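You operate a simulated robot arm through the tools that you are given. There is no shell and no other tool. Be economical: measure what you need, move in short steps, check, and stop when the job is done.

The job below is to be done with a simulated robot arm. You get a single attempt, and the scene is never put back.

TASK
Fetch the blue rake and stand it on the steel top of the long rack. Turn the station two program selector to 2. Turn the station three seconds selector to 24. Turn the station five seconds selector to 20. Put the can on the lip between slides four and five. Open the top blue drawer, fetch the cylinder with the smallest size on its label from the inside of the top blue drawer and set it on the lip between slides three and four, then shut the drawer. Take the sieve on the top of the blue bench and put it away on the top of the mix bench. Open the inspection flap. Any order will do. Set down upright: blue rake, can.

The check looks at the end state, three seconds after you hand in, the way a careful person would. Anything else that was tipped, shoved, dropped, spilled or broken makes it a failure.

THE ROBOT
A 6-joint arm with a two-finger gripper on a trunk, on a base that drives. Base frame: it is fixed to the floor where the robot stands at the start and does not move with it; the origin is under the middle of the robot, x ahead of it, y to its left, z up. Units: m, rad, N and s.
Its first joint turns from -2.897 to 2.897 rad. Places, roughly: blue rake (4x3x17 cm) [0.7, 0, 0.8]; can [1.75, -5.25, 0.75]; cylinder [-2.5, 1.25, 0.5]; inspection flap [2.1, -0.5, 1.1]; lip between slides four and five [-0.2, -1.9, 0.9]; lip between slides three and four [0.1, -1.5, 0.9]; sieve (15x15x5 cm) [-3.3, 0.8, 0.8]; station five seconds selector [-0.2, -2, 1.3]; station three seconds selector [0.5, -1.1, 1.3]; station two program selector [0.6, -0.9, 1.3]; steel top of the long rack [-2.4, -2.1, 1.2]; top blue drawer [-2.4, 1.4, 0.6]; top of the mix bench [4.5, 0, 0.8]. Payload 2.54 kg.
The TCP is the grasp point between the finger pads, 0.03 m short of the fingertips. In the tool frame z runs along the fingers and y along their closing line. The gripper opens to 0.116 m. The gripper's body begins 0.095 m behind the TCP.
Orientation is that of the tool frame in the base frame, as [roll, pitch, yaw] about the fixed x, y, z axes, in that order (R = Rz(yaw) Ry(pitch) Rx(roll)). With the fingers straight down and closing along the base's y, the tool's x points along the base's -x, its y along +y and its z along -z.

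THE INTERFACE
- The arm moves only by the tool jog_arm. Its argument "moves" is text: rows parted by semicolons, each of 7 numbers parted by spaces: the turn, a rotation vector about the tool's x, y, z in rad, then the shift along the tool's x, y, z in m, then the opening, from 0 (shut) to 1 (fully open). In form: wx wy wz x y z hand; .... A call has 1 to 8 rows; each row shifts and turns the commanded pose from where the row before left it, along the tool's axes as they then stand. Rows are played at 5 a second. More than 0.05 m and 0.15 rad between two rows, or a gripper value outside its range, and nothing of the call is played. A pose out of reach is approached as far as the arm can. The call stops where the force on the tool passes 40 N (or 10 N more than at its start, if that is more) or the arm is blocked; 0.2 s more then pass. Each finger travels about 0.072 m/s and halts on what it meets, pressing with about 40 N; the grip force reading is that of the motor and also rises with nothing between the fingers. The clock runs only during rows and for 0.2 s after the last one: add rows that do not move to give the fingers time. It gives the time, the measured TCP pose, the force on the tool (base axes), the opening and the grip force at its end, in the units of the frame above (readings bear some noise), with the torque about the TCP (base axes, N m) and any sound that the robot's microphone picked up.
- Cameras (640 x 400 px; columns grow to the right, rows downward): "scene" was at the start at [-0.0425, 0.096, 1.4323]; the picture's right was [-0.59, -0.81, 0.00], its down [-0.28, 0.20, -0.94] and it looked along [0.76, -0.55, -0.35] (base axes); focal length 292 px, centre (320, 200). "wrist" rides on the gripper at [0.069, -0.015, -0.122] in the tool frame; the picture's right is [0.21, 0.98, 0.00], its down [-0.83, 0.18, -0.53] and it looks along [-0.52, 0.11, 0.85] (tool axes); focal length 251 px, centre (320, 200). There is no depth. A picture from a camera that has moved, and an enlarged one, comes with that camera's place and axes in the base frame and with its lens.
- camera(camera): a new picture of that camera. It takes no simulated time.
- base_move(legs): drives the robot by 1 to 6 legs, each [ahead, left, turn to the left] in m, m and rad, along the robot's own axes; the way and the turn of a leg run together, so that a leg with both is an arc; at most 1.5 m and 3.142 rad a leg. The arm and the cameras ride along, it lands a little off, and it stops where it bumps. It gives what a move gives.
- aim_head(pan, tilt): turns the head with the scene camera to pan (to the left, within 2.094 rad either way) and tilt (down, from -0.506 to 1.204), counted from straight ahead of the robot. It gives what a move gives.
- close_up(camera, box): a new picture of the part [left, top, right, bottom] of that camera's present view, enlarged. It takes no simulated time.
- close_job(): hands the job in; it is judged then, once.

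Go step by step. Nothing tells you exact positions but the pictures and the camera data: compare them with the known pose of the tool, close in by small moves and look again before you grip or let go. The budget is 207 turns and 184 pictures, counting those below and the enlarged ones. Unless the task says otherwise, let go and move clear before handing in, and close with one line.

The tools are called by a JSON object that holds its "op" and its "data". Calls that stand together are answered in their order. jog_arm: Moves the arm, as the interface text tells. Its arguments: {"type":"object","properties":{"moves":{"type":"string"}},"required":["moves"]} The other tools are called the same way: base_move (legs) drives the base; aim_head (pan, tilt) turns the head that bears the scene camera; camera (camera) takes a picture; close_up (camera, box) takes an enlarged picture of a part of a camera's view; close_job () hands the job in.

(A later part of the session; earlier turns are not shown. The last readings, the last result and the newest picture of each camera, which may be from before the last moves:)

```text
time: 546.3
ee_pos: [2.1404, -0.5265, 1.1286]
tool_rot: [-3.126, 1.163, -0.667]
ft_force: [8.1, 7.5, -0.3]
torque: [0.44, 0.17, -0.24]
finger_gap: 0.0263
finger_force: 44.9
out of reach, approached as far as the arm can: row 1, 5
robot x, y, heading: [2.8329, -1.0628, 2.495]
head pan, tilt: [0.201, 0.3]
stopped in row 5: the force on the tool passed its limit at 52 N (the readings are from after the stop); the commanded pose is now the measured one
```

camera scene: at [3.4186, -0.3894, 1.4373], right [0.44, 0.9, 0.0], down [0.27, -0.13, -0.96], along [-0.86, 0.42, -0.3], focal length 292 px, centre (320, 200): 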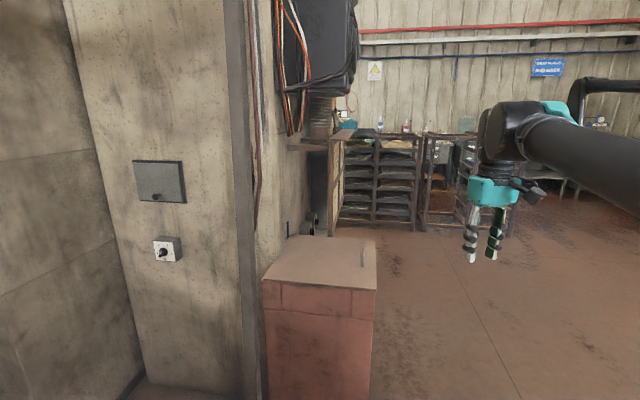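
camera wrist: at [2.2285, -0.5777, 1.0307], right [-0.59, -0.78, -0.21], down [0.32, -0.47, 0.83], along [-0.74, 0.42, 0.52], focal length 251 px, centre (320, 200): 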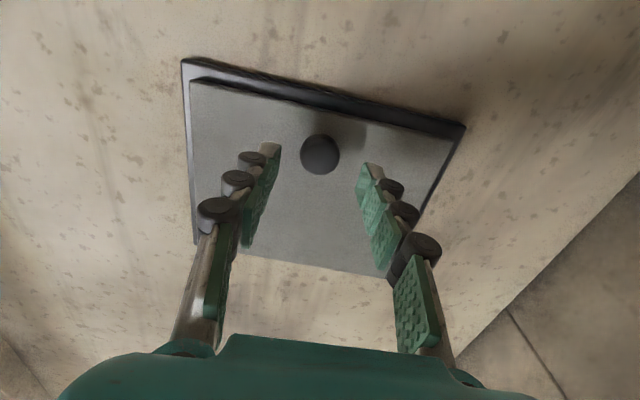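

{"op": "jog_arm", "data": {"moves": "0 0.1 0 -0.0052 -0.001 -0.014 0;0 0.1 0 -0.0052 0 -0.014 0;0 0.1 0 -0.0052 0 -0.014 0;0 0 0 0 0 0 0"}}

{"op": "camera", "data": {"camera": "wrist"}}

```text
time: 546.7
ee_pos: [2.1465, -0.5321, 1.1343]
tool_rot: [-3.109, 1.083, -0.668]
ft_force: [7.3, 10.7, 0.3]
torque: [0.25, -0.1, -0.22]
finger_gap: 0.0259
finger_force: 45.0
out of reach, approached as far as the arm can: row 1, 2
robot x, y, heading: [2.8282, -1.0605, 2.489]
head pan, tilt: [0.201, 0.3]
stopped in row 2: the force on the tool passed its limit at 52 N (the readings are from after the stop); the commanded pose is now the measured one
```

```text
27 pictures are left
camera wrist: at [2.2644, -0.6095, 1.1331], right [-0.55, -0.81, -0.2], down [-0.06, -0.21, 0.98], along [-0.83, 0.55, 0.06], focal length 251 px, centre (320, 200)
```

wrist: 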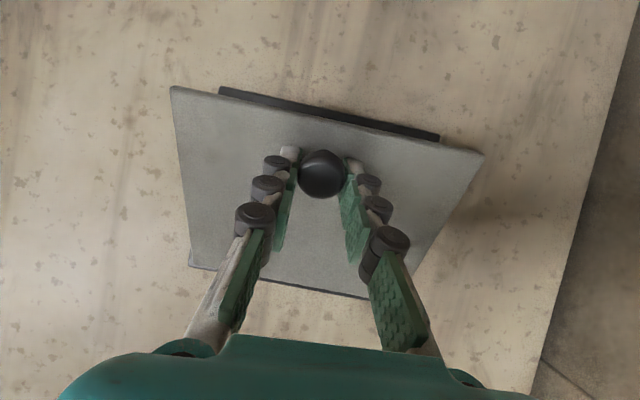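

{"op": "jog_arm", "data": {"moves": "0 0 0 -0.0052 -0.001 -0.014 0;0 0 0 -0.0066 0 -0.0134 0;0 0 0 -0.0079 0 -0.0126 0;0 0 0 -0.0091 0 -0.0118 0;0 0 0 0 0 0 0"}}

{"op": "jog_arm", "data": {"moves": "0 0.1 0 0 0 0 0;0 0.1 0 0 0 0 0;0 0 0 0 0 0 0"}}

```text
time: 547.8
ee_pos: [2.175, -0.5513, 1.1839]
tool_rot: [-3.102, 1.084, -0.666]
ft_force: [5.9, 10.1, 1.5]
torque: [0.4, 0.02, -0.25]
finger_gap: 0.026
finger_force: 44.5
robot x, y, heading: [2.8285, -1.0638, 2.492]
head pan, tilt: [0.201, 0.3]
stopped in row 5: the force on the tool passed its limit at 43 N (the readings are from after the stop); the commanded pose is now the measured one
```

```text
time: 548.2
ee_pos: [2.1746, -0.5517, 1.1836]
tool_rot: [-3.09, 0.967, -0.673]
ft_force: [5.3, 11.0, -1.3]
torque: [0.15, -0.23, -0.25]
finger_gap: 0.0261
finger_force: 45.1
out of reach, approached as far as the arm can: row 2
robot x, y, heading: [2.8319, -1.064, 2.489]
head pan, tilt: [0.201, 0.3]
stopped in row 2: the force on the tool passed its limit at 54 N (the readings are from after the stop); the commanded pose is now the measured one
```

{"op": "jog_arm", "data": {"moves": "0 0 0 -0.0091 -0.001 -0.0119 0;0 0 0 -0.0102 0 -0.0109 0;0 0 0 -0.0112 0 -0.0098 0;0 0 0 -0.0123 0 -0.0087 0;0 0 0 0 0 0 0"}}

{"op": "jog_arm", "data": {"moves": "0 0.1 0 0 0 0 0;0 0.1 0 0 0 0 0;0 0.1 0 0 0 0 0;0 0 0 0 0 0 0"}}

{"op": "camera", "data": {"camera": "wrist"}}

```text
time: 549.3
ee_pos: [2.1805, -0.5552, 1.243]
tool_rot: [-3.083, 0.969, -0.671]
ft_force: [-0.3, 17.0, -2.7]
torque: [0.2, -0.15, -0.09]
finger_gap: 0.0219
finger_force: 45.0
robot x, y, heading: [2.8307, -1.0621, 2.492]
head pan, tilt: [0.201, 0.3]
stopped in row 5: the force on the tool passed its limit at 46 N (the readings are from after the stop); the commanded pose is now the measured one
```

```text
time: 550.3
ee_pos: [2.163, -0.5901, 1.2444]
tool_rot: [-3.068, 0.682, -0.69]
ft_force: [-0.1, 0.5, -0.1]
torque: [0.01, -0.01, -0.02]
finger_gap: 0.0
finger_force: 28.8
out of reach, approached as far as the arm can: row 1, 2, 3
robot x, y, heading: [2.8309, -1.0583, 2.491]
head pan, tilt: [0.201, 0.3]
```

```text
26 pictures are left
camera wrist: at [2.2677, -0.668, 1.2966], right [-0.53, -0.83, -0.19], down [-0.38, 0.03, 0.92], along [-0.76, 0.56, -0.33], focal length 251 px, centre (320, 200)
```

wrist: 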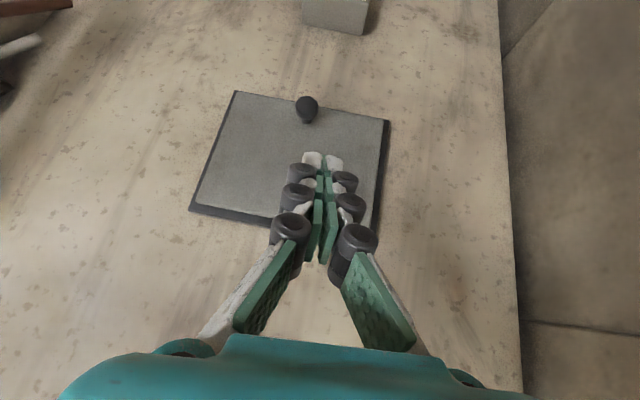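

It slipped again near 75°. Better: keep the tool horizontal and just translate the knob along its true arc (fingers allow the stem to swing). Re-levelling the tool.

{"op": "jog_arm", "data": {"moves": "0 0 0 0 0 -0.04 0.45;0 0 0 0 0 -0.03 0.45;0 -0.148 0 0 0 0 0.45;0 -0.148 0 0 0 0 0.45;0 -0.148 0 0 0 0 0.45;0 -0.148 0 0 0 0 0.45;0 -0.148 0 0 0 0 0.45;0 -0.146 0 0 0 0 0.45"}}

{"op": "camera", "data": {"camera": "wrist"}}

```text
time: 552.1
ee_pos: [2.1913, -0.6288, 1.2987]
tool_rot: [-1.986, 1.536, 0.441]
ft_force: [-0.1, -0.5, -0.5]
torque: [-0.01, 0.0, 0.0]
finger_gap: 0.052
finger_force: 0.1
out of reach, approached as far as the arm can: row 1
robot x, y, heading: [2.8316, -1.0608, 2.488]
head pan, tilt: [0.201, 0.3]
```

```text
25 pictures are left
camera wrist: at [2.2949, -0.6955, 1.233], right [-0.63, -0.73, -0.25], down [0.26, -0.5, 0.83], along [-0.73, 0.46, 0.51], focal length 251 px, centre (320, 200)
```

wrist: 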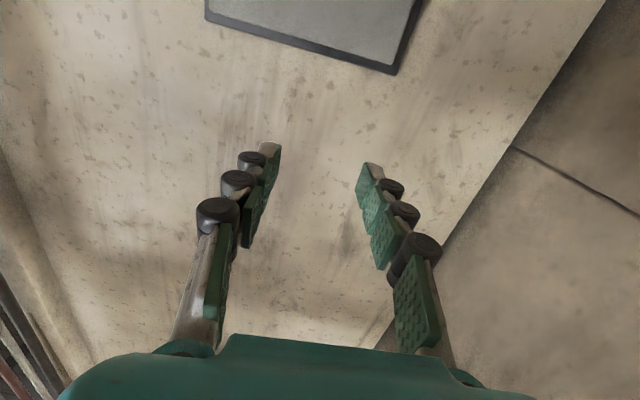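

{"op": "jog_arm", "data": {"moves": "-0.057 0 0.032 0.04 -0.0096 0 0.45;0 0 0 0.04 -0.0096 0 0.45;0 0 0 0.04 -0.0096 0 0.45;0 0 0 0.04 -0.0096 0 0.45;0 0 0 0.038 -0.0096 0 0.45;0 0 0 0 0 0.04 0.45;0 0 0 0 0 0.04 0.45;0 0 0 0 0 0.025 0.45"}}

{"op": "camera", "data": {"camera": "wrist"}}

```text
time: 553.9
ee_pos: [2.1416, -0.5265, 1.0997]
tool_rot: [3.077, 1.556, -0.724]
ft_force: [0.3, 0.1, 0.1]
torque: [0.0, -0.02, -0.01]
finger_gap: 0.0524
finger_force: 0.0
robot x, y, heading: [2.8283, -1.0637, 2.488]
head pan, tilt: [0.201, 0.3]
```

```text
24 pictures are left
camera wrist: at [2.247, -0.5892, 1.0343], right [-0.6, -0.77, -0.21], down [0.3, -0.46, 0.83], along [-0.74, 0.43, 0.51], focal length 251 px, centre (320, 200)
```

wrist: 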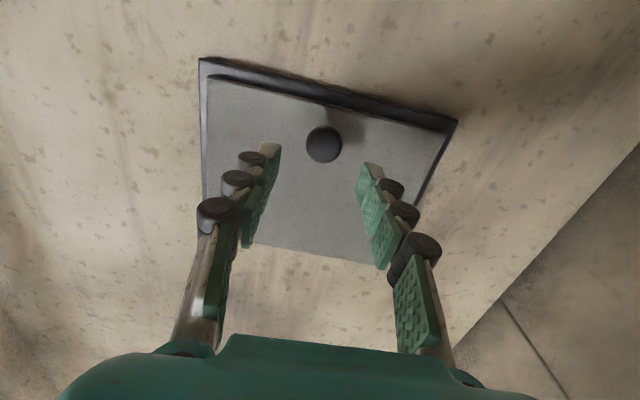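

{"op": "jog_arm", "data": {"moves": "0 0 0 0 0.002 0.03 0.45;0 0 0 0 0 0.025 0.45;0 0 0 0 0 0 0.25;0 0 0 0 0 0 0;0 0 0 0 0 0 0;0 0 0 0 0 0 0"}}

{"op": "jog_arm", "data": {"moves": "0 0 0 -0.0094 0 -0.0267 0;0 0 0 -0.0144 0 -0.0244 0;0 0 0 -0.0189 0 -0.021 0;0 0 0 0 0 0 0"}}

```text
time: 555.3
ee_pos: [2.0953, -0.4943, 1.0989]
tool_rot: [3.063, 1.556, -0.739]
ft_force: [-2.4, 0.6, 0.3]
torque: [-0.24, -0.22, -0.06]
finger_gap: 0.0257
finger_force: 44.6
robot x, y, heading: [2.8304, -1.0584, 2.489]
head pan, tilt: [0.201, 0.3]
```

```text
time: 556.3
ee_pos: [2.1553, -0.5379, 1.1415]
tool_rot: [3.015, 1.555, -0.792]
ft_force: [22.7, 14.0, -16.3]
torque: [-0.23, -0.68, -0.46]
finger_gap: 0.026
finger_force: 44.8
robot x, y, heading: [2.8294, -1.0561, 2.489]
head pan, tilt: [0.201, 0.3]
```

{"op": "jog_arm", "data": {"moves": "0 0 0 -0.0209 -0.002 -0.0169 0;0 0 0 -0.0256 0 -0.0119 0;0 0 0 0 0 0 0"}}

{"op": "jog_arm", "data": {"moves": "0 0 0 -0.0276 0 -0.0067 0;0 0 0 -0.0282 0 -0.001 0;0 0 0 0 0 0 0"}}

```text
time: 557.1
ee_pos: [2.174, -0.5558, 1.1901]
tool_rot: [3.057, 1.554, -0.742]
ft_force: [-0.3, 0.0, 0.1]
torque: [-0.01, 0.01, 0.0]
finger_gap: 0.0
finger_force: 28.6
robot x, y, heading: [2.8273, -1.0594, 2.488]
head pan, tilt: [0.201, 0.3]
```

```text
time: 557.9
ee_pos: [2.1804, -0.5575, 1.2458]
tool_rot: [3.061, 1.555, -0.74]
ft_force: [0.6, -0.3, -0.1]
torque: [-0.01, 0.05, 0.02]
finger_gap: 0.0
finger_force: 29.3
robot x, y, heading: [2.8317, -1.0595, 2.491]
head pan, tilt: [0.201, 0.3]
```

The tool must follow the lid's rotation, which needs the robot closer. I'll retract a little and bring the base nearer.

{"op": "jog_arm", "data": {"moves": "0 0 0 0.02 0 -0.035 0.45;0 0 0 0.02 0 -0.035 0.45;0 0 0 0.02 0 -0.035 0.45;0 0 0 0.02 0 -0.035 0.45;0 0 0 0 0 0 0.45"}}

{"op": "base_move", "data": {"legs": [[0.15, -0.1, 0]]}}

```text
time: 559.1
ee_pos: [2.2926, -0.6436, 1.1652]
tool_rot: [3.054, 1.555, -0.743]
ft_force: [0.2, -0.2, 0.5]
torque: [0.03, 0.01, 0.02]
finger_gap: 0.0524
finger_force: 0.1
robot x, y, heading: [2.8278, -1.0598, 2.487]
head pan, tilt: [0.201, 0.3]
```

```text
time: 560.6
ee_pos: [2.2359, -0.4698, 1.1643]
tool_rot: [3.061, 1.555, -0.743]
ft_force: [0.2, 0.5, -0.5]
torque: [0.01, 0.04, -0.02]
finger_gap: 0.0522
finger_force: 0.0
robot x, y, heading: [2.7736, -0.8892, 2.493]
head pan, tilt: [0.201, 0.3]
```

{"op": "jog_arm", "data": {"moves": "0 0 0 0.022 0.035 0 0.45;0 0 0 0.022 0.035 0 0.45;0 0 0 0.022 0.035 0 0.45;0 0 0 0 0 0.02 0.45;0 0 0 0 0 0 0.45"}}

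{"op": "camera", "data": {"camera": "wrist"}}

```text
time: 561.8
ee_pos: [2.1554, -0.5419, 1.0997]
tool_rot: [3.057, 1.553, -0.749]
ft_force: [-1.0, 0.4, 0.1]
torque: [-0.03, -0.01, 0.0]
finger_gap: 0.0522
finger_force: 0.0
robot x, y, heading: [2.7696, -0.8905, 2.483]
head pan, tilt: [0.201, 0.3]
```

```text
23 pictures are left
camera wrist: at [2.2609, -0.605, 1.0339], right [-0.6, -0.77, -0.21], down [0.3, -0.46, 0.83], along [-0.74, 0.44, 0.51], focal length 251 px, centre (320, 200)
```

wrist: 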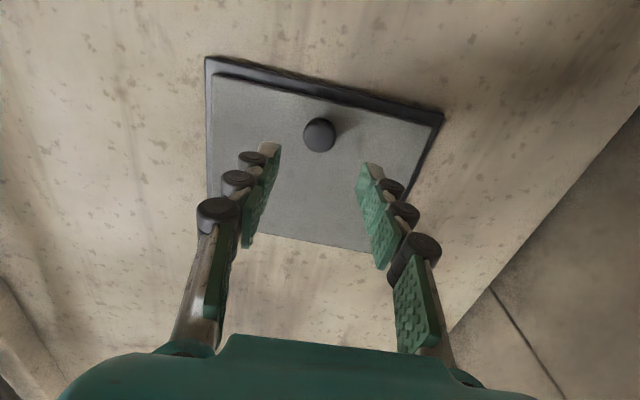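

{"op": "jog_arm", "data": {"moves": "0 0 0 0 0 0.03 0.45;0 0 0 0 0 0.03 0.45;0 0 0 0 0 0.013 0.45;0 0 0 0 0 0 0.25;0 0 0 0 0 0 0;0 0 0 0 0 0 0;0 0 0 0 0 0 0"}}

{"op": "jog_arm", "data": {"moves": "0 0.1 0 -0.0055 0 -0.0136 0;0 0.1 0 -0.0055 0 -0.0136 0;0 0.1 0 -0.0055 0 -0.0136 0;0 0.1 0 -0.0055 0 -0.0136 0;0 0 0 0 0 0 0"}}

```text
time: 563.4
ee_pos: [2.0986, -0.4959, 1.097]
tool_rot: [3.065, 1.554, -0.74]
ft_force: [-3.8, -2.0, -3.4]
torque: [-0.19, -0.19, 0.0]
finger_gap: 0.0262
finger_force: 44.9
robot x, y, heading: [2.7712, -0.8884, 2.484]
head pan, tilt: [0.201, 0.3]
```

```text
time: 564.7
ee_pos: [2.1399, -0.5263, 1.1281]
tool_rot: [-3.141, 1.152, -0.666]
ft_force: [3.4, 5.0, 0.2]
torque: [0.08, 0.01, -0.16]
finger_gap: 0.0262
finger_force: 45.1
robot x, y, heading: [2.7748, -0.888, 2.482]
head pan, tilt: [0.201, 0.3]
stopped in row 5: the force on the tool passed its limit at 41 N (the readings are from after the stop); the commanded pose is now the measured one
```

{"op": "jog_arm", "data": {"moves": "0 0.1 0 -0.0055 0 -0.0136 0;0 0.1 0 -0.0055 0 -0.0136 0;0 0.1 0 -0.0055 0 -0.0136 0"}}

{"op": "jog_arm", "data": {"moves": "0 0.1 0 -0.0055 0 -0.0136 0;0 0.1 0 -0.0055 0 -0.0136 0;0 0.1 0 -0.0055 0 -0.0136 0"}}

{"op": "jog_arm", "data": {"moves": "0 0.1 0 -0.0055 0 -0.0136 0;0 0.1 0 -0.0055 0 -0.0136 0;0 0.1 0 -0.0055 0 -0.0136 0"}}

```text
time: 565.5
ee_pos: [2.1628, -0.5427, 1.162]
tool_rot: [3.141, 0.851, -0.666]
ft_force: [16.9, 5.0, -18.1]
torque: [-0.6, -1.02, -0.35]
finger_gap: 0.0262
finger_force: 44.7
robot x, y, heading: [2.7701, -0.8869, 2.491]
head pan, tilt: [0.201, 0.3]
```

```text
time: 565.9
ee_pos: [2.1692, -0.5464, 1.1754]
tool_rot: [-3.139, 0.746, -0.666]
ft_force: [6.8, 2.3, 1.2]
torque: [0.41, 0.29, -0.13]
finger_gap: 0.0263
finger_force: 44.7
robot x, y, heading: [2.7691, -0.8882, 2.491]
head pan, tilt: [0.201, 0.3]
stopped in row 2: the force on the tool passed its limit at 42 N (the readings are from after the stop); the commanded pose is now the measured one
```

```text
time: 566.5
ee_pos: [2.1757, -0.5514, 1.1988]
tool_rot: [-3.111, 0.575, -0.665]
ft_force: [4.7, 18.8, -2.1]
torque: [0.04, -0.48, -0.12]
finger_gap: 0.0261
finger_force: 45.2
out of reach, approached as far as the arm can: row 2, 3
robot x, y, heading: [2.7743, -0.8882, 2.481]
head pan, tilt: [0.201, 0.3]
stopped in row 3: the force on the tool passed its limit at 63 N (the readings are from after the stop); the commanded pose is now the measured one
```

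Good grip at about 57°. From here I continue by translation only.

{"op": "jog_arm", "data": {"moves": "0 0 0 -0.0044 0 -0.0134 0;0 0 0 -0.005 0 -0.0134 0;0 0 0 -0.0068 0 -0.0123 0;0 0 0 -0.0077 0 -0.0119 0"}}

{"op": "jog_arm", "data": {"moves": "0 0 0 -0.009 0 -0.0109 0;0 0 0 -0.01 0 -0.01 0;0 0 0 -0.011 0 -0.009 0;0 0 0 -0.0118 0 -0.0078 0"}}

```text
time: 567.4
ee_pos: [2.1816, -0.5567, 1.244]
tool_rot: [-3.106, 0.573, -0.666]
ft_force: [8.1, 10.1, 2.8]
torque: [0.65, 0.15, -0.14]
finger_gap: 0.0262
finger_force: 44.6
robot x, y, heading: [2.769, -0.887, 2.483]
head pan, tilt: [0.201, 0.3]
stopped in row 4: the force on the tool passed its limit at 41 N (the readings are from after the stop); the commanded pose is now the measured one
```

```text
time: 568.4
ee_pos: [2.1687, -0.5464, 1.2982]
tool_rot: [-3.111, 0.574, -0.669]
ft_force: [20.1, 29.6, -5.9]
torque: [0.09, -0.94, 0.05]
finger_gap: 0.0228
finger_force: 45.3
robot x, y, heading: [2.7759, -0.8855, 2.485]
head pan, tilt: [0.201, 0.3]
```

{"op": "camera", "data": {"camera": "wrist"}}

```text
22 pictures are left
camera wrist: at [2.2736, -0.6144, 1.3651], right [-0.48, -0.87, -0.14], down [-0.44, 0.1, 0.89], along [-0.76, 0.49, -0.43], focal length 251 px, centre (320, 200)
```

wrist: 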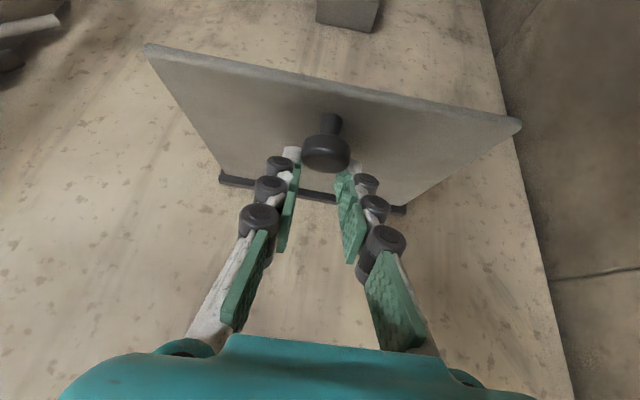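

{"op": "jog_arm", "data": {"moves": "0 0 0 -0.01 -0.002 -0.004 0;0 0 0 -0.012 0 -0.004 0;0 0 0 0 0 0 0"}}

{"op": "camera", "data": {"camera": "wrist"}}

```text
time: 569.2
ee_pos: [2.1579, -0.5409, 1.3169]
tool_rot: [-3.11, 0.571, -0.667]
ft_force: [0.1, -0.3, -0.1]
torque: [0.03, 0.01, -0.02]
finger_gap: 0.0
finger_force: 28.4
robot x, y, heading: [2.7688, -0.887, 2.484]
head pan, tilt: [0.201, 0.3]
```

```text
21 pictures are left
camera wrist: at [2.2625, -0.6081, 1.384], right [-0.47, -0.87, -0.14], down [-0.44, 0.1, 0.89], along [-0.76, 0.49, -0.43], focal length 251 px, centre (320, 200)
```

wrist: 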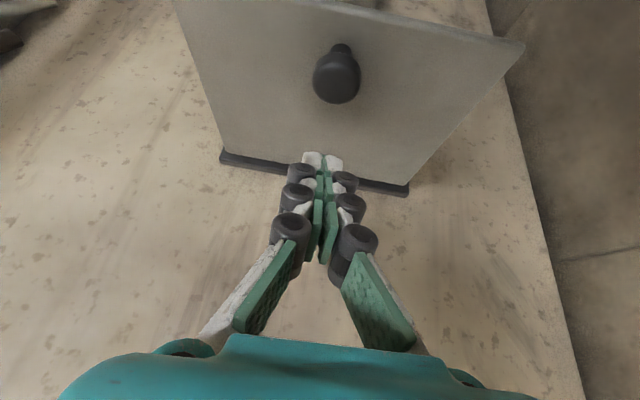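

{"op": "jog_arm", "data": {"moves": "0 0 0 -0.01 0 -0.02 0;0 0 0 0 0 0 0;0 0 0 0 0 0 0;0 0 0 0 0 0 0;0 0 0 0 0 0 0;0 0 0 0 0 0 0"}}

{"op": "camera", "data": {"camera": "wrist"}}

```text
time: 570.6
ee_pos: [2.1607, -0.5417, 1.3394]
tool_rot: [-3.108, 0.573, -0.666]
ft_force: [0.3, -0.1, -0.2]
torque: [0.0, 0.01, 0.01]
finger_gap: 0.0
finger_force: 28.5
robot x, y, heading: [2.7722, -0.8906, 2.488]
head pan, tilt: [0.201, 0.3]
```

```text
20 pictures are left
camera wrist: at [2.2645, -0.6087, 1.4062], right [-0.48, -0.87, -0.14], down [-0.44, 0.1, 0.89], along [-0.76, 0.49, -0.43], focal length 251 px, centre (320, 200)
```

wrist: 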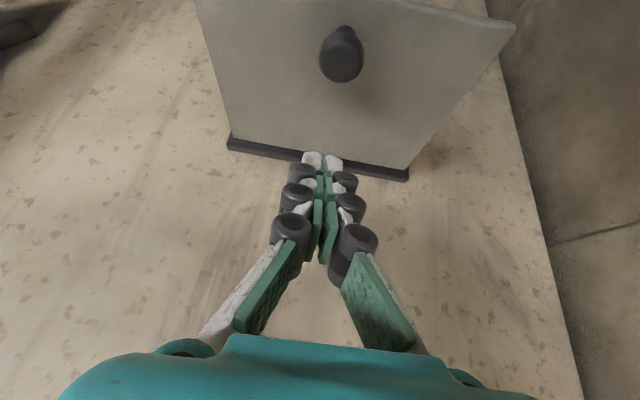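

The flap stays open now. Retreating the arm, folding it, and driving back toward the drawers without turning.

{"op": "jog_arm", "data": {"moves": "0 0 0 0 0 -0.04 0;0 0 0 0 0 -0.04 0;0 0.14 0 0 0 -0.04 0;0 0.14 0 0 0 -0.03 0;0 0.14 0 0.03 0 0 0;0 0.14 0 0.03 0 0 0;0 0 0 0.03 0 0 0;0 0 0 0.03 0 0 0"}}

{"op": "base_move", "data": {"legs": [[-0.08, -0.93, 0], [0.178, -0.808, 0], [-0.206, -0.964, 0], [0.919, -0.279, 0]]}}

```text
time: 572.4
ee_pos: [2.3022, -0.7095, 1.4392]
tool_rot: [-2.916, 0.179, -0.691]
ft_force: [-0.2, 0.0, -0.4]
torque: [-0.02, -0.04, -0.04]
finger_gap: 0.0
finger_force: 27.9
out of reach, approached as far as the arm can: row 3, 4, 5, 6
robot x, y, heading: [2.7721, -0.8906, 2.489]
head pan, tilt: [0.201, 0.3]
```

```text
time: 580.6
ee_pos: [3.2489, 0.5538, 1.4392]
tool_rot: [-2.918, 0.179, -0.656]
ft_force: [-0.3, -1.5, -0.6]
torque: [-0.01, 0.01, 0.01]
finger_gap: 0.0
finger_force: 28.8
robot x, y, heading: [3.7222, 0.39, 2.523]
head pan, tilt: [0.201, 0.3]
stopped in leg 2: the robot was blocked; the commanded pose is now the measured one
```

{"op": "base_move", "data": {"legs": [[0.12, 0, 0], [-0.04, -0.163, 0], [-0.25, -0.94, 0], [0.909, -0.311, -0.03]]}}

```text
time: 581.3
ee_pos: [3.2486, 0.5557, 1.439]
tool_rot: [-2.92, 0.179, -0.653]
ft_force: [0.6, 0.1, 0.3]
torque: [0.01, 0.0, 0.03]
finger_gap: 0.0
finger_force: 28.7
robot x, y, heading: [3.7261, 0.3943, 2.52]
head pan, tilt: [0.201, 0.3]
stopped in leg 1: the robot was blocked; the commanded pose is now the measured one
```

{"op": "aim_head", "data": {"pan": 0.2, "tilt": 0.95}}

{"op": "camera", "data": {"camera": "scene"}}

```text
time: 582.3
ee_pos: [3.2479, 0.5538, 1.4399]
tool_rot: [-2.918, 0.18, -0.655]
ft_force: [-0.1, 0.0, -0.1]
torque: [0.01, -0.03, -0.01]
finger_gap: 0.0
finger_force: 28.3
robot x, y, heading: [3.726, 0.3941, 2.521]
head pan, tilt: [0.201, 0.949]
```

```text
19 pictures are left
camera scene: at [3.6707, 0.2305, 1.3814], right [0.41, 0.91, 0.0], down [0.74, -0.33, -0.58], along [-0.53, 0.24, -0.81], focal length 292 px, centre (320, 200)
```

scene: 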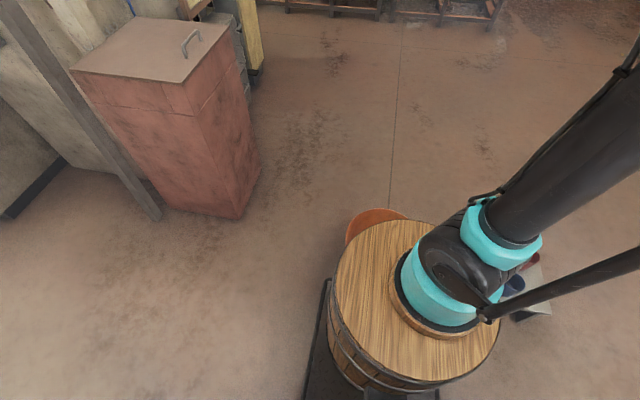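

The base body touches the waste bucket; I'll turn away and retrace my earlier path in reverse.

{"op": "base_move", "data": {"legs": [[0, 0, 1.415], [-1.1, 0, 0], [0, 0, 1.417], [-0.98, 0, 0], [0, 0, 0.33], [-1.4, 0, 0]]}}

```text
time: 584.5
ee_pos: [3.3032, 0.3179, 1.4396]
tool_rot: [-2.916, 0.18, -0.132]
ft_force: [0.0, 0.5, 1.9]
torque: [-0.01, 0.02, 0.0]
finger_gap: 0.0
finger_force: 28.5
robot x, y, heading: [3.7937, 0.4093, 3.043]
head pan, tilt: [0.201, 0.949]
stopped in leg 1: the robot was blocked; the commanded pose is now the measured one
```

{"op": "aim_head", "data": {"pan": 1.9, "tilt": 0.85}}

{"op": "camera", "data": {"camera": "scene"}}

```text
time: 586.2
ee_pos: [3.3038, 0.3173, 1.4389]
tool_rot: [-2.919, 0.179, -0.133]
ft_force: [0.1, -0.3, 0.1]
torque: [-0.02, -0.01, 0.0]
finger_gap: 0.0
finger_force: 28.3
robot x, y, heading: [3.7948, 0.4137, 3.042]
head pan, tilt: [1.901, 0.85]
```

```text
18 pictures are left
camera scene: at [3.9221, 0.1775, 1.3889], right [-0.97, -0.23, 0.0], down [-0.17, 0.73, -0.66], along [0.15, -0.64, -0.75], focal length 292 px, centre (320, 200)
```

scene: 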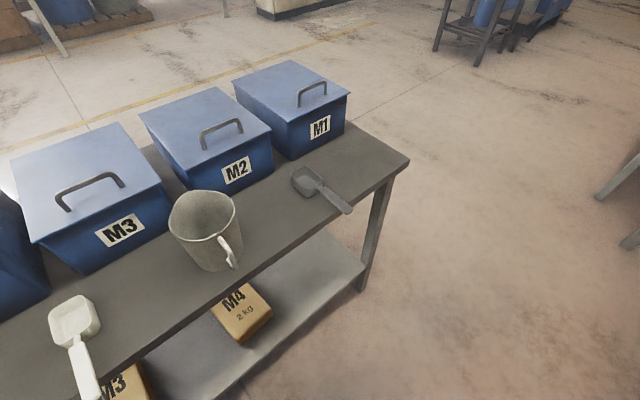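

{"op": "base_move", "data": {"legs": [[0, 0.25, 0], [0, 0, 1.0], [-1.3, 0, 0]]}}

```text
time: 596.7
ee_pos: [4.3843, 0.7235, 1.4396]
tool_rot: [-2.915, 0.179, 0.92]
ft_force: [0.6, -0.1, 0.8]
torque: [0.02, 0.02, 0.0]
finger_gap: 0.0
finger_force: 28.1
robot x, y, heading: [4.5468, 1.202, -2.185]
head pan, tilt: [1.901, 0.85]
```

{"op": "base_move", "data": {"legs": [[0, 0, -1.614], [0.95, -0.236, 0], [1.27, 0.073, 0], [1.27, 0.073, 0], [1.27, 0.073, 0], [0, 1.37, 0]]}}

{"op": "aim_head", "data": {"pan": 0.2, "tilt": 0.6}}

```text
time: 600.5
ee_pos: [4.0611, 1.3197, 1.4391]
tool_rot: [-2.918, 0.183, -0.534]
ft_force: [0.0, -0.3, -0.3]
torque: [-0.02, 0.04, 0.01]
finger_gap: 0.0
finger_force: 28.4
robot x, y, heading: [4.5513, 1.2177, 2.642]
head pan, tilt: [1.901, 0.85]
stopped in leg 1: the robot was blocked; the commanded pose is now the measured one
```

```text
time: 602.2
ee_pos: [4.0617, 1.3204, 1.4384]
tool_rot: [-2.919, 0.179, -0.532]
ft_force: [0.3, -0.2, -0.8]
torque: [0.04, 0.0, 0.02]
finger_gap: 0.0
finger_force: 28.6
robot x, y, heading: [4.5528, 1.2154, 2.645]
head pan, tilt: [0.201, 0.6]
```

{"op": "base_move", "data": {"legs": [[0.895, -0.373, 0], [0, 0, -0.16], [1.27, 0.073, 0], [1.27, 0.073, 0], [1.27, 0.073, 0], [0, 1.37, 0]]}}

```text
time: 632.5
ee_pos: [-0.5514, 2.9923, 1.4387]
tool_rot: [-2.919, 0.178, -0.633]
ft_force: [-0.7, -0.2, -0.4]
torque: [-0.05, -0.03, 0.02]
finger_gap: 0.0001
finger_force: 28.4
robot x, y, heading: [-0.0683, 2.8378, 2.543]
head pan, tilt: [0.201, 0.6]
```

{"op": "base_move", "data": {"legs": [[0.075, 1.275, 0], [0.075, 1.275, -0.06]]}}

{"op": "camera", "data": {"camera": "scene"}}

```text
time: 644.9
ee_pos: [-2.0982, 0.9831, 1.4378]
tool_rot: [-2.915, 0.179, -0.669]
ft_force: [-0.4, -0.4, -0.1]
torque: [0.01, 0.0, 0.0]
finger_gap: 0.0002
finger_force: 29.4
robot x, y, heading: [-1.6249, 0.8119, 2.503]
head pan, tilt: [0.201, 0.6]
```

```text
17 pictures are left
camera scene: at [-1.6946, 0.6592, 1.4098], right [0.42, 0.91, 0.0], down [0.51, -0.24, -0.83], along [-0.75, 0.35, -0.56], focal length 292 px, centre (320, 200)
```

scene: 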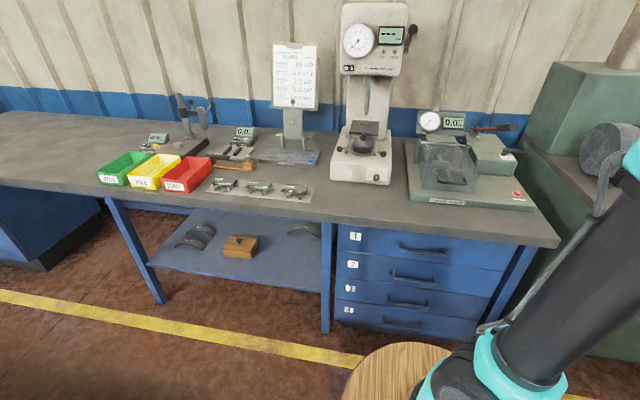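

Drawer 1 is the top blue drawer, its bar handle under the bench edge. I'll back off slightly and bring the tool down in front of it.

{"op": "base_move", "data": {"legs": [[-0.12, 0, -0.02]]}}

{"op": "jog_arm", "data": {"moves": "0 0 0 0 0 0.045 0.3;0 0 0 0 0 0.045 0.3;0 0 0 0 0 0.045 0.3;-0.112 0.09 0 0 0 0.04 0.3;-0.112 0.09 0 0 0 0.04 0.3;0 0 0 0 0 0.05 0.3;0 0 0 0 0 0.05 0.3;0 0 0 0 0 0.05 0.3"}}

{"op": "jog_arm", "data": {"moves": "0 0 0 -0.025 0 0.04 0.3;0 0 0 -0.025 0 0.04 0.3;0 0 0 -0.025 0 0.04 0.3;0 0 0 -0.025 0 0.04 0.3;0 0 0 -0.025 0 0.04 0.3;0 0 0 -0.025 0 0.04 0.3;0 0 0 -0.025 0 0.04 0.3;0 0 0 0 0 0 0.3"}}

```text
time: 646.2
ee_pos: [-1.9971, 0.918, 1.4389]
tool_rot: [-2.917, 0.178, -0.69]
ft_force: [0.2, 0.1, 0.1]
torque: [-0.01, 0.01, -0.02]
finger_gap: 0.0001
finger_force: 28.7
robot x, y, heading: [-1.5247, 0.7386, 2.483]
head pan, tilt: [0.201, 0.6]
```

```text
time: 648.0
ee_pos: [-1.9959, 1.0185, 1.089]
tool_rot: [-2.924, 0.183, -0.689]
ft_force: [-0.2, 0.5, 1.0]
torque: [-0.03, 0.0, 0.0]
finger_gap: 0.0348
finger_force: 0.0
out of reach, approached as far as the arm can: row 4, 5
robot x, y, heading: [-1.5296, 0.7404, 2.481]
head pan, tilt: [0.201, 0.6]
```

```text
time: 649.8
ee_pos: [-2.1279, 1.2081, 0.8511]
tool_rot: [-2.896, 0.189, -0.687]
ft_force: [-0.1, 0.1, 0.5]
torque: [0.01, 0.02, 0.0]
finger_gap: 0.0349
finger_force: 0.1
robot x, y, heading: [-1.5305, 0.7394, 2.488]
head pan, tilt: [0.201, 0.6]
```

{"op": "jog_arm", "data": {"moves": "-0.0106 -0.139 0 0 0 0 0.3;-0.0106 -0.139 0 0 0 0 0.3;-0.0106 -0.139 0 0 0 0 0.3;-0.0106 -0.139 0 0 0 0 0.3;-0.0106 -0.139 0 0 0 0 0.3;-0.0106 -0.139 0 0 0 0 0.3;-0.0106 -0.139 0 0 0 0 0.3;-0.0106 -0.139 0 0 0 0 0.3"}}

{"op": "jog_arm", "data": {"moves": "-0.0106 -0.139 0 0 0 0 0.3;-0.0106 -0.139 0 0 0 0 0.3;0 0 0.14 0 0 0 0.3;0 0 0.14 0 0 0 0.3;0 0 0.14 0 0 0 0.3;0 0 0.14 0 0 0 0.3;0 0 0.14 0 0 0 0.3;0 0 0 0 0 0 0.3"}}

```text
time: 651.6
ee_pos: [-2.1458, 1.2174, 0.9066]
tool_rot: [-2.64, 1.247, -0.196]
ft_force: [-0.3, 0.4, -0.6]
torque: [-0.04, -0.01, -0.01]
finger_gap: 0.0352
finger_force: 0.1
out of reach, approached as far as the arm can: row 7, 8
robot x, y, heading: [-1.5281, 0.7421, 2.486]
head pan, tilt: [0.201, 0.6]
```

```text
time: 653.4
ee_pos: [-2.164, 1.2301, 0.9695]
tool_rot: [1.59, 1.02, -2.209]
ft_force: [0.7, 0.8, -0.4]
torque: [0.0, 0.02, 0.0]
finger_gap: 0.0348
finger_force: 0.1
out of reach, approached as far as the arm can: row 1, 2, 3
robot x, y, heading: [-1.526, 0.7404, 2.49]
head pan, tilt: [0.201, 0.6]
```

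Horizontal is not reachable this low, so I'll use a tool tilted about 30° downward with the fingers closing in the vertical plane.

{"op": "jog_arm", "data": {"moves": "0 0 0.146 0 0 0 0.4;0 0 0.146 0 0 0 0.4;0 0 0.146 0 0 0 0.4;0 0 0.146 0 0 0 0.4;0 0 0.146 0 0 0 0.4;0 0 0.146 0 0 0 0.4;0 0 0.146 0 0 0 0.4;0 0 0 0 0 0 0.4"}}

{"op": "jog_arm", "data": {"moves": "0.13 0 0 0 0 0 0.4;0.13 0 0 0 0 0 0.4;0.13 0 0 0 0 0 0.4;0.13 0 0 0 0 0 0.4;0 0 0 0 -0.045 0 0.4;0 0 0 0 -0.045 0 0.4;0 0 0 0 -0.045 0 0.4;0 0 0 0 0 0 0.4"}}

```text
time: 655.2
ee_pos: [-2.1647, 1.2299, 0.9676]
tool_rot: [1.582, -0.003, -2.225]
ft_force: [0.4, -0.7, -1.0]
torque: [-0.01, 0.04, 0.04]
finger_gap: 0.0466
finger_force: 0.1
robot x, y, heading: [-1.5275, 0.7402, 2.485]
head pan, tilt: [0.201, 0.6]
```

```text
time: 657.0
ee_pos: [-2.1226, 1.1938, 0.8678]
tool_rot: [2.044, -0.001, -2.236]
ft_force: [0.6, -1.3, 0.8]
torque: [0.0, 0.0, 0.02]
finger_gap: 0.0462
finger_force: 0.1
out of reach, approached as far as the arm can: row 1, 4, 7
robot x, y, heading: [-1.5264, 0.7429, 2.486]
head pan, tilt: [0.201, 0.6]
```

{"op": "jog_arm", "data": {"moves": "0 0 0 0 -0.0425 0.0215 0.4;0 0 0 0 -0.0425 0.0215 0.4;0 0 0 0 -0.0425 0.0215 0.4;0 0 0 0 -0.0425 0.0215 0.4;0 0 0 0 -0.0425 0.0215 0.4;0 0 0 0 0 0 0.4"}}

{"op": "camera", "data": {"camera": "wrist"}}

```text
time: 658.4
ee_pos: [-2.1974, 1.2401, 0.83]
tool_rot: [2.043, 0.001, -2.237]
ft_force: [0.3, -0.7, 1.0]
torque: [0.02, 0.04, 0.03]
finger_gap: 0.0467
finger_force: 0.0
out of reach, approached as far as the arm can: row 1, 2, 3, 4, 5
robot x, y, heading: [-1.5258, 0.7418, 2.482]
head pan, tilt: [0.201, 0.6]
```

```text
16 pictures are left
camera wrist: at [-2.1506, 1.114, 0.8728], right [-0.48, 0.11, 0.87], down [0.82, 0.41, 0.4], along [-0.31, 0.91, -0.28], focal length 251 px, centre (320, 200)
```

wrist: 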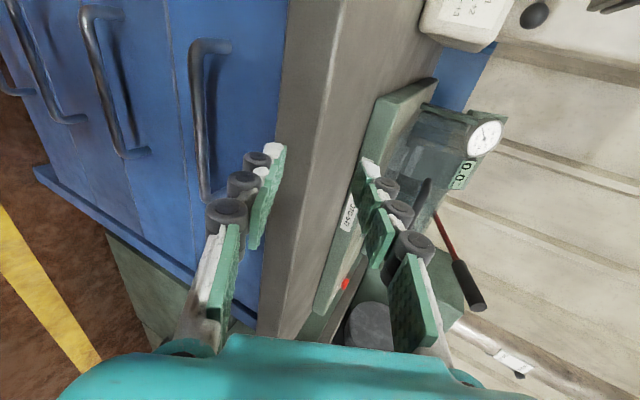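

This wrist branch is restricted again, so I swing it back as before: up, level, swing right, then point down.

{"op": "jog_arm", "data": {"moves": "0 0 0 0 0.03 -0.04 0.4;0 0 0 0 0.04 -0.03 0.4;-0.12 0 0 0 0.04 -0.03 0.4;-0.12 0 0 0 0.04 0 0.4;-0.12 0 0 0 0 0 0.4;-0.11 0 0 0 0 0 0.4;0 -0.14 0 0 0 0 0.4;0 -0.14 0 0 0 0 0.4"}}

{"op": "jog_arm", "data": {"moves": "0 -0.145 0 0 0 0 0.4;0 -0.145 0 0 0 0 0.4;0 -0.145 0 0 0 0 0.4;0 -0.145 0 0 0 0 0.4;0 -0.145 0 0 0 0 0.4;0 -0.1 0 0 0 0 0.4;0.143 0 0 0 0 0 0.4;0.143 0 0 0 0 0 0.4"}}

{"op": "jog_arm", "data": {"moves": "0.143 0 0 0 0 0 0.4;0.143 0 0 0 0 0 0.4;0.143 0 0 0 0 0 0.4;0.143 0 0 0 0 0 0.4;0.143 0 0 0 0 0 0.4;0.143 0 0 0 0 0 0.4;0.143 0 0 0 0 0 0.4;0.143 0 0 0 0 0 0.4"}}

{"op": "jog_arm", "data": {"moves": "0.141 0 0 0 0 0 0.4;0 0 0 0 0 0 0.4"}}

```text
time: 660.2
ee_pos: [-2.1799, 1.2245, 1.012]
tool_rot: [1.572, 0.0, -2.517]
ft_force: [0.5, -0.7, -0.2]
torque: [-0.02, 0.0, 0.05]
finger_gap: 0.0466
finger_force: 0.0
robot x, y, heading: [-1.5254, 0.7378, 2.487]
head pan, tilt: [0.201, 0.6]
```

```text
time: 662.0
ee_pos: [-2.1799, 1.2236, 1.011]
tool_rot: [1.861, 0.002, 2.941]
ft_force: [0.2, -0.1, -0.7]
torque: [0.0, 0.03, -0.03]
finger_gap: 0.0466
finger_force: 0.1
robot x, y, heading: [-1.5274, 0.7422, 2.485]
head pan, tilt: [0.201, 0.6]
```

```text
time: 663.8
ee_pos: [-2.1792, 1.2227, 1.0134]
tool_rot: [2.854, 0.002, 2.94]
ft_force: [0.3, -0.6, 0.4]
torque: [-0.01, 0.03, -0.01]
finger_gap: 0.0466
finger_force: 0.0
out of reach, approached as far as the arm can: row 8
robot x, y, heading: [-1.5269, 0.7406, 2.484]
head pan, tilt: [0.201, 0.6]
```

```text
time: 664.4
ee_pos: [-2.1803, 1.224, 1.0122]
tool_rot: [2.85, 0.004, 2.942]
ft_force: [-0.3, -0.1, -0.6]
torque: [-0.01, -0.01, -0.01]
finger_gap: 0.0465
finger_force: 0.0
out of reach, approached as far as the arm can: row 1
robot x, y, heading: [-1.5269, 0.7392, 2.485]
head pan, tilt: [0.201, 0.6]
```

{"op": "jog_arm", "data": {"moves": "-0.1 0 0 0 0 0 0.4;0 0.055 -0.125 0 0 0 0.4;0 0.055 -0.125 0 0 0 0.4;0 0.055 -0.125 0 0 0 0.4;0 0.055 -0.125 0 0 0 0.4;0.13 0 0 0 0 0 0.4;0.13 0 0 0 0 0 0.4;0.131 0 0 0 0 0 0.4"}}

```text
time: 666.2
ee_pos: [-2.1884, 1.2046, 1.0127]
tool_rot: [2.924, 0.181, -2.841]
ft_force: [-0.5, -0.5, 0.8]
torque: [0.02, 0.0, -0.01]
finger_gap: 0.0464
finger_force: 0.0
out of reach, approached as far as the arm can: row 6, 7, 8
robot x, y, heading: [-1.5296, 0.7359, 2.486]
head pan, tilt: [0.201, 0.6]
```

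{"op": "jog_arm", "data": {"moves": "-0.1094 -0.0924 0 0 0 0 0.4;-0.1094 -0.0924 0 0 0 0 0.4;-0.1094 -0.0924 0 0 0 0 0.4;-0.1094 -0.0924 0 0 0 0 0.4;-0.1094 -0.0924 0 0 0 0 0.4;-0.1094 -0.0924 0 0 0 0 0.4;-0.1094 -0.0924 0 0 0 0 0.4;-0.1094 -0.0924 0 0 0 0 0.4"}}

{"op": "jog_arm", "data": {"moves": "-0.1094 -0.0924 0 0 0 0 0.4;-0.0914 0.1082 0 0 0 0 0.4;-0.0914 0.1082 0 0 0 0 0.4;-0.0914 0.1082 0 0 0 0 0.4;-0.0914 0.1082 0 0 0 0 0.4;-0.0914 0.1082 0 0 0 0 0.4;-0.0914 0.1082 0 0 0 0 0.4;-0.0914 0.1082 0 0 0 0 0.4"}}

{"op": "jog_arm", "data": {"moves": "-0.0914 0.1082 0 0 0 0 0.4;-0.0914 0.1082 0 0 0 0 0.4;-0.0914 0.1082 0 0 0 0 0.4;-0.0914 0.1082 0 0 0 0 0.4;-0.0914 0.1082 0 0 0 0 0.4;0.1091 0.0921 0 0 0 0 0.4;0.1091 0.0921 0 0 0 0 0.4;0.1091 0.0921 0 0 0 0 0.4"}}

{"op": "jog_arm", "data": {"moves": "0.1091 0.0921 0 0 0 0 0.4;0.1091 0.0921 0 0 0 0 0.4;0.1091 0.0921 0 0 0 0 0.4;0.1091 0.0921 0 0 0 0 0.4;0.1091 0.0921 0 0 0 0 0.4;0.1091 0.0921 0 0 0 0 0.4;0.1091 0.0921 0 0 0 0 0.4;0.1091 0.0921 0 0 0 0 0.4"}}

```text
time: 668.0
ee_pos: [-2.1873, 1.205, 1.0136]
tool_rot: [1.755, 0.688, 2.879]
ft_force: [0.2, -0.2, 1.0]
torque: [-0.01, 0.01, -0.01]
finger_gap: 0.0464
finger_force: 0.0
robot x, y, heading: [-1.5217, 0.7414, 2.488]
head pan, tilt: [0.201, 0.6]
```

```text
time: 669.8
ee_pos: [-2.1893, 1.2047, 1.0127]
tool_rot: [1.569, 0.701, -2.529]
ft_force: [0.1, -0.7, 1.3]
torque: [0.02, -0.02, -0.02]
finger_gap: 0.0463
finger_force: 0.1
robot x, y, heading: [-1.5251, 0.7382, 2.483]
head pan, tilt: [0.201, 0.6]
```

```text
time: 671.6
ee_pos: [-2.1877, 1.2041, 1.0119]
tool_rot: [2.108, 0.627, -1.486]
ft_force: [-0.5, 0.1, -0.1]
torque: [-0.02, 0.0, -0.03]
finger_gap: 0.0464
finger_force: 0.0
robot x, y, heading: [-1.5266, 0.7423, 2.484]
head pan, tilt: [0.201, 0.6]
```

```text
time: 673.4
ee_pos: [-2.1873, 1.2033, 1.0129]
tool_rot: [3.14, 0.002, -1.123]
ft_force: [0.4, -0.6, 0.0]
torque: [0.01, 0.05, -0.01]
finger_gap: 0.0467
finger_force: 0.0
robot x, y, heading: [-1.5246, 0.7423, 2.487]
head pan, tilt: [0.201, 0.6]
```

Back in the good branch, tool straight down. Now orient for the drawer handle: closing along the wall normal, then tilt toward the bench.

{"op": "jog_arm", "data": {"moves": "0 0 0.1381 0 0 0 0.4;0 0 0.1381 0 0 0 0.4;0 0 0.1381 0 0 0 0.4;0 0 0.1381 0 0 0 0.4;0 0 0.1381 0 0 0 0.4;0 0 0.1381 0 0 0 0.4;0 0 0.1381 0 0 0 0.4;0 0 0.1381 0 0 0 0.4"}}

{"op": "jog_arm", "data": {"moves": "0 0 0 0 -0.04 0.03 0.4;0 0 0 0 -0.04 0.03 0.4;0 0 0 0 -0.04 0.03 0.4;0 0 0 0 0 0.05 0.4;0 0 0 0 0 0.05 0.4;0 0 0 0 0 0.05 0.4;0 0 0 0 0 0.05 0.4;0 0 0 0 0 0 0.4"}}

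{"op": "jog_arm", "data": {"moves": "-0.137 0 0 0 0 0 0.4;-0.137 0 0 0 0 0 0.4;-0.137 0 0 0 0 0 0.4;-0.137 0 0 0 0 0 0.4;-0.137 0 0 0 0 0 0.4;-0.137 0 0 0 0 0 0.4;-0.137 0 0 0 0 0 0.4;0 0 0 0 0 0 0.4"}}

{"op": "camera", "data": {"camera": "wrist"}}

```text
time: 675.2
ee_pos: [-2.1885, 1.2037, 1.0107]
tool_rot: [3.138, -0.001, -2.228]
ft_force: [-0.4, -0.4, -0.3]
torque: [0.0, -0.01, -0.01]
finger_gap: 0.0463
finger_force: 0.1
robot x, y, heading: [-1.5277, 0.7391, 2.489]
head pan, tilt: [0.201, 0.6]
```

```text
time: 677.0
ee_pos: [-2.0947, 1.1297, 0.7198]
tool_rot: [3.137, -0.002, -2.226]
ft_force: [0.2, -1.3, 0.5]
torque: [0.02, 0.0, -0.01]
finger_gap: 0.0467
finger_force: 0.1
robot x, y, heading: [-1.5217, 0.7396, 2.484]
head pan, tilt: [0.201, 0.6]
```

```text
time: 678.8
ee_pos: [-2.1371, 1.1514, 0.8363]
tool_rot: [2.182, 0.0, -2.225]
ft_force: [0.7, 0.1, 0.3]
torque: [0.0, 0.01, 0.0]
finger_gap: 0.0465
finger_force: 0.0
out of reach, approached as far as the arm can: row 3, 4, 5, 6, 7
robot x, y, heading: [-1.529, 0.7352, 2.487]
head pan, tilt: [0.201, 0.6]
```

```text
15 pictures are left
camera wrist: at [-2.0923, 1.0306, 0.8951], right [-0.57, 0.17, 0.8], down [0.77, 0.45, 0.45], along [-0.28, 0.88, -0.39], focal length 251 px, centre (320, 200)
```

wrist: 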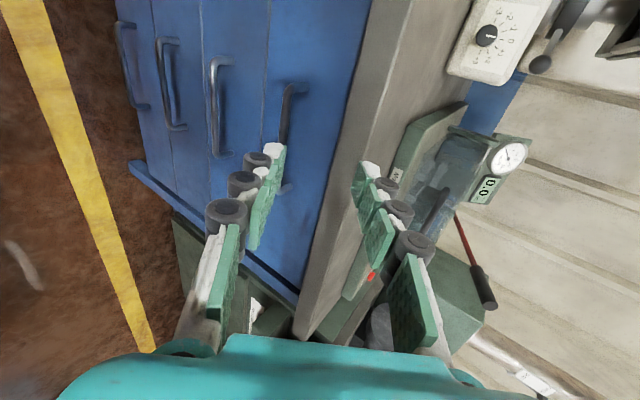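

The handle is at about (-2.249, 1.333, 0.653). A steeper hook from above seems reachable: standard yaw, about 46° from vertical, closed fingertips behind the bar.

{"op": "jog_arm", "data": {"moves": "0.137 0 0 0 0 0 0.2;0.137 0 0 0 0 0 0;0.137 0 0 0 0 0 0;0.137 0 0 0 0 0 0;0.137 0 0 0 0 0 0;0.137 0 0 0 0 0 0;0.137 0 0 0 0 0 0;0 0 -0.143 0 0 -0.03 0"}}

{"op": "jog_arm", "data": {"moves": "0 0 -0.143 0 0 0 0;0 0 -0.143 0 0 0 0;0 0 -0.143 0 0 0 0;0 0 -0.143 0 0 0 0;0 0 -0.143 0 0 0 0;0 0 -0.143 0 0 0 0;0 0 -0.143 0 0 0 0;0 0 -0.143 0 0 0 0"}}

{"op": "jog_arm", "data": {"moves": "0 0 -0.143 0 0 0 0;0 0 -0.141 0 0 0 0;0 -0.134 0 0 0 0 0;0 -0.134 0 0 0 0 0;0 -0.134 0 0 0 0 0;0 -0.134 0 0 0 0 0;0 -0.134 0 0 0 0 0;0 -0.134 0 0 0 0 0"}}

```text
time: 680.6
ee_pos: [-2.1363, 1.1494, 0.8653]
tool_rot: [3.14, -0.001, -2.081]
ft_force: [-0.3, 0.4, 0.3]
torque: [0.0, 0.0, -0.02]
finger_gap: 0.0001
finger_force: 28.8
robot x, y, heading: [-1.5281, 0.7349, 2.486]
head pan, tilt: [0.201, 0.6]
```

```text
time: 682.4
ee_pos: [-2.1363, 1.1514, 0.8663]
tool_rot: [3.141, 0.001, -0.939]
ft_force: [-0.2, -0.2, 0.1]
torque: [0.03, 0.01, 0.01]
finger_gap: 0.0
finger_force: 28.6
robot x, y, heading: [-1.5292, 0.7377, 2.487]
head pan, tilt: [0.201, 0.6]
```

```text
time: 684.2
ee_pos: [-2.1365, 1.1507, 0.8666]
tool_rot: [3.14, 0.808, -0.657]
ft_force: [-0.9, 0.1, -0.5]
torque: [0.03, -0.04, -0.01]
finger_gap: 0.0002
finger_force: 28.4
robot x, y, heading: [-1.5273, 0.7386, 2.484]
head pan, tilt: [0.201, 0.6]
```

{"op": "jog_arm", "data": {"moves": "0 -0.075 0 0.0046 -0.0187 0.03 0;0 -0.075 0 0.0046 -0.0187 0.04 0;0 0 0 0 -0.0187 0.04 0;0 0 0 0 -0.0187 0.03 0;0 0 0 0 0 0 0"}}

{"op": "camera", "data": {"camera": "wrist"}}

```text
time: 685.4
ee_pos: [-2.178, 1.278, 0.7866]
tool_rot: [3.138, 0.954, -0.655]
ft_force: [0.1, -0.1, 0.1]
torque: [0.02, 0.01, -0.02]
finger_gap: 0.0
finger_force: 28.9
out of reach, approached as far as the arm can: row 2, 3
robot x, y, heading: [-1.5259, 0.738, 2.487]
head pan, tilt: [0.201, 0.6]
```

```text
14 pictures are left
camera wrist: at [-2.0585, 1.2056, 0.8012], right [-0.5, -0.85, -0.17], down [-0.14, -0.12, 0.98], along [-0.86, 0.51, -0.06], focal length 251 px, centre (320, 200)
```

wrist: 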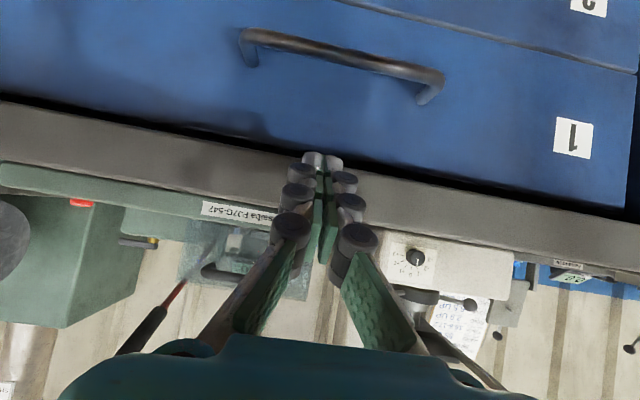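

{"op": "jog_arm", "data": {"moves": "0 0 0 0.02 0 0.0145 0;0 0 0 0.02 0 0.0145 0;0 0 0 0 0 0.035 0;0 0 0 0 0 0.035 0;0 0 0 0 0 0 0"}}

```text
time: 686.0
ee_pos: [-2.1934, 1.2894, 0.7713]
tool_rot: [3.141, 0.952, -0.658]
ft_force: [12.9, -9.9, 2.9]
torque: [-0.05, -0.03, 0.1]
finger_gap: 0.0
finger_force: 28.5
out of reach, approached as far as the arm can: row 1, 2
robot x, y, heading: [-1.5236, 0.7427, 2.487]
head pan, tilt: [0.201, 0.6]
stopped in row 3: the force on the tool passed its limit at 59 N (the readings are from after the stop); the commanded pose is now the measured one
```

{"op": "jog_arm", "data": {"moves": "0 0 0 0 0 -0.03 0;0 0 0 0 0 0 0"}}

{"op": "base_move", "data": {"legs": [[-0.14, 0, 0]]}}

{"op": "jog_arm", "data": {"moves": "0 0 0 0.035 0 0.03 0;0 0 0 0.03 0 0.035 0;0 0 0 0.02 0 0.04 0;0 0 0 -0.02 0 0.035 0;0 0 0 -0.02 0 0.02 0;0 0 0 0 0 0 0"}}

```text
time: 686.6
ee_pos: [-2.1737, 1.2751, 0.7902]
tool_rot: [3.141, 0.954, -0.657]
ft_force: [-0.5, 0.3, -0.4]
torque: [0.04, 0.01, 0.02]
finger_gap: 0.0
finger_force: 28.4
robot x, y, heading: [-1.5307, 0.7376, 2.488]
head pan, tilt: [0.201, 0.6]
```

```text
time: 688.1
ee_pos: [-2.0704, 1.1897, 0.7876]
tool_rot: [3.14, 0.955, -0.653]
ft_force: [-0.2, -1.0, 0.0]
torque: [0.01, -0.02, -0.01]
finger_gap: 0.0
finger_force: 28.8
robot x, y, heading: [-1.4195, 0.6603, 2.495]
head pan, tilt: [0.201, 0.6]
stopped in leg 1: the robot was blocked; the commanded pose is now the measured one
```

```text
time: 689.5
ee_pos: [-2.1933, 1.2804, 0.7183]
tool_rot: [3.14, 0.953, -0.654]
ft_force: [-0.6, 1.0, -0.2]
torque: [0.02, 0.02, -0.02]
finger_gap: 0.0002
finger_force: 29.0
out of reach, approached as far as the arm can: row 1, 2, 3
robot x, y, heading: [-1.4206, 0.6584, 2.489]
head pan, tilt: [0.201, 0.6]
```

Reachable from here. Sliding the closed fingertips in over the bar.

{"op": "jog_arm", "data": {"moves": "0 0 0 -0.008 0 0.01 0;0 0 0 0 0 0.03 0;0 0 0 0 0 0.02 0;0 0 0 0 0 0 0"}}

{"op": "camera", "data": {"camera": "wrist"}}

```text
time: 690.2
ee_pos: [-2.2267, 1.3055, 0.6957]
tool_rot: [3.14, 0.95, -0.652]
ft_force: [13.9, -10.1, 5.4]
torque: [-0.03, 0.01, 0.06]
finger_gap: 0.0058
finger_force: 28.5
robot x, y, heading: [-1.4201, 0.6619, 2.497]
head pan, tilt: [0.201, 0.6]
stopped in row 3: the force on the tool passed its limit at 64 N (the readings are from after the stop); the commanded pose is now the measured one
```

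```text
13 pictures are left
camera wrist: at [-2.1067, 1.234, 0.7108], right [-0.49, -0.85, -0.17], down [-0.15, -0.12, 0.98], along [-0.86, 0.51, -0.07], focal length 251 px, centre (320, 200)
```

wrist: 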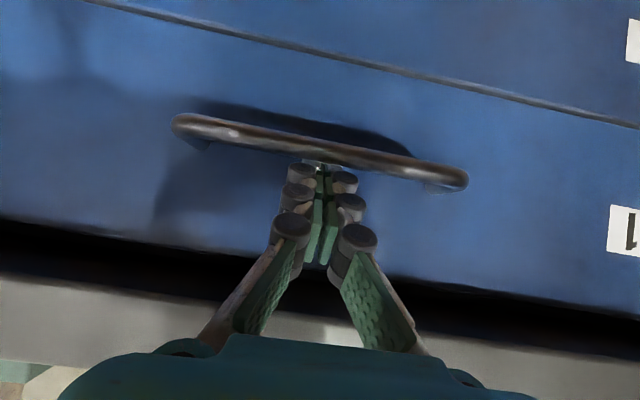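

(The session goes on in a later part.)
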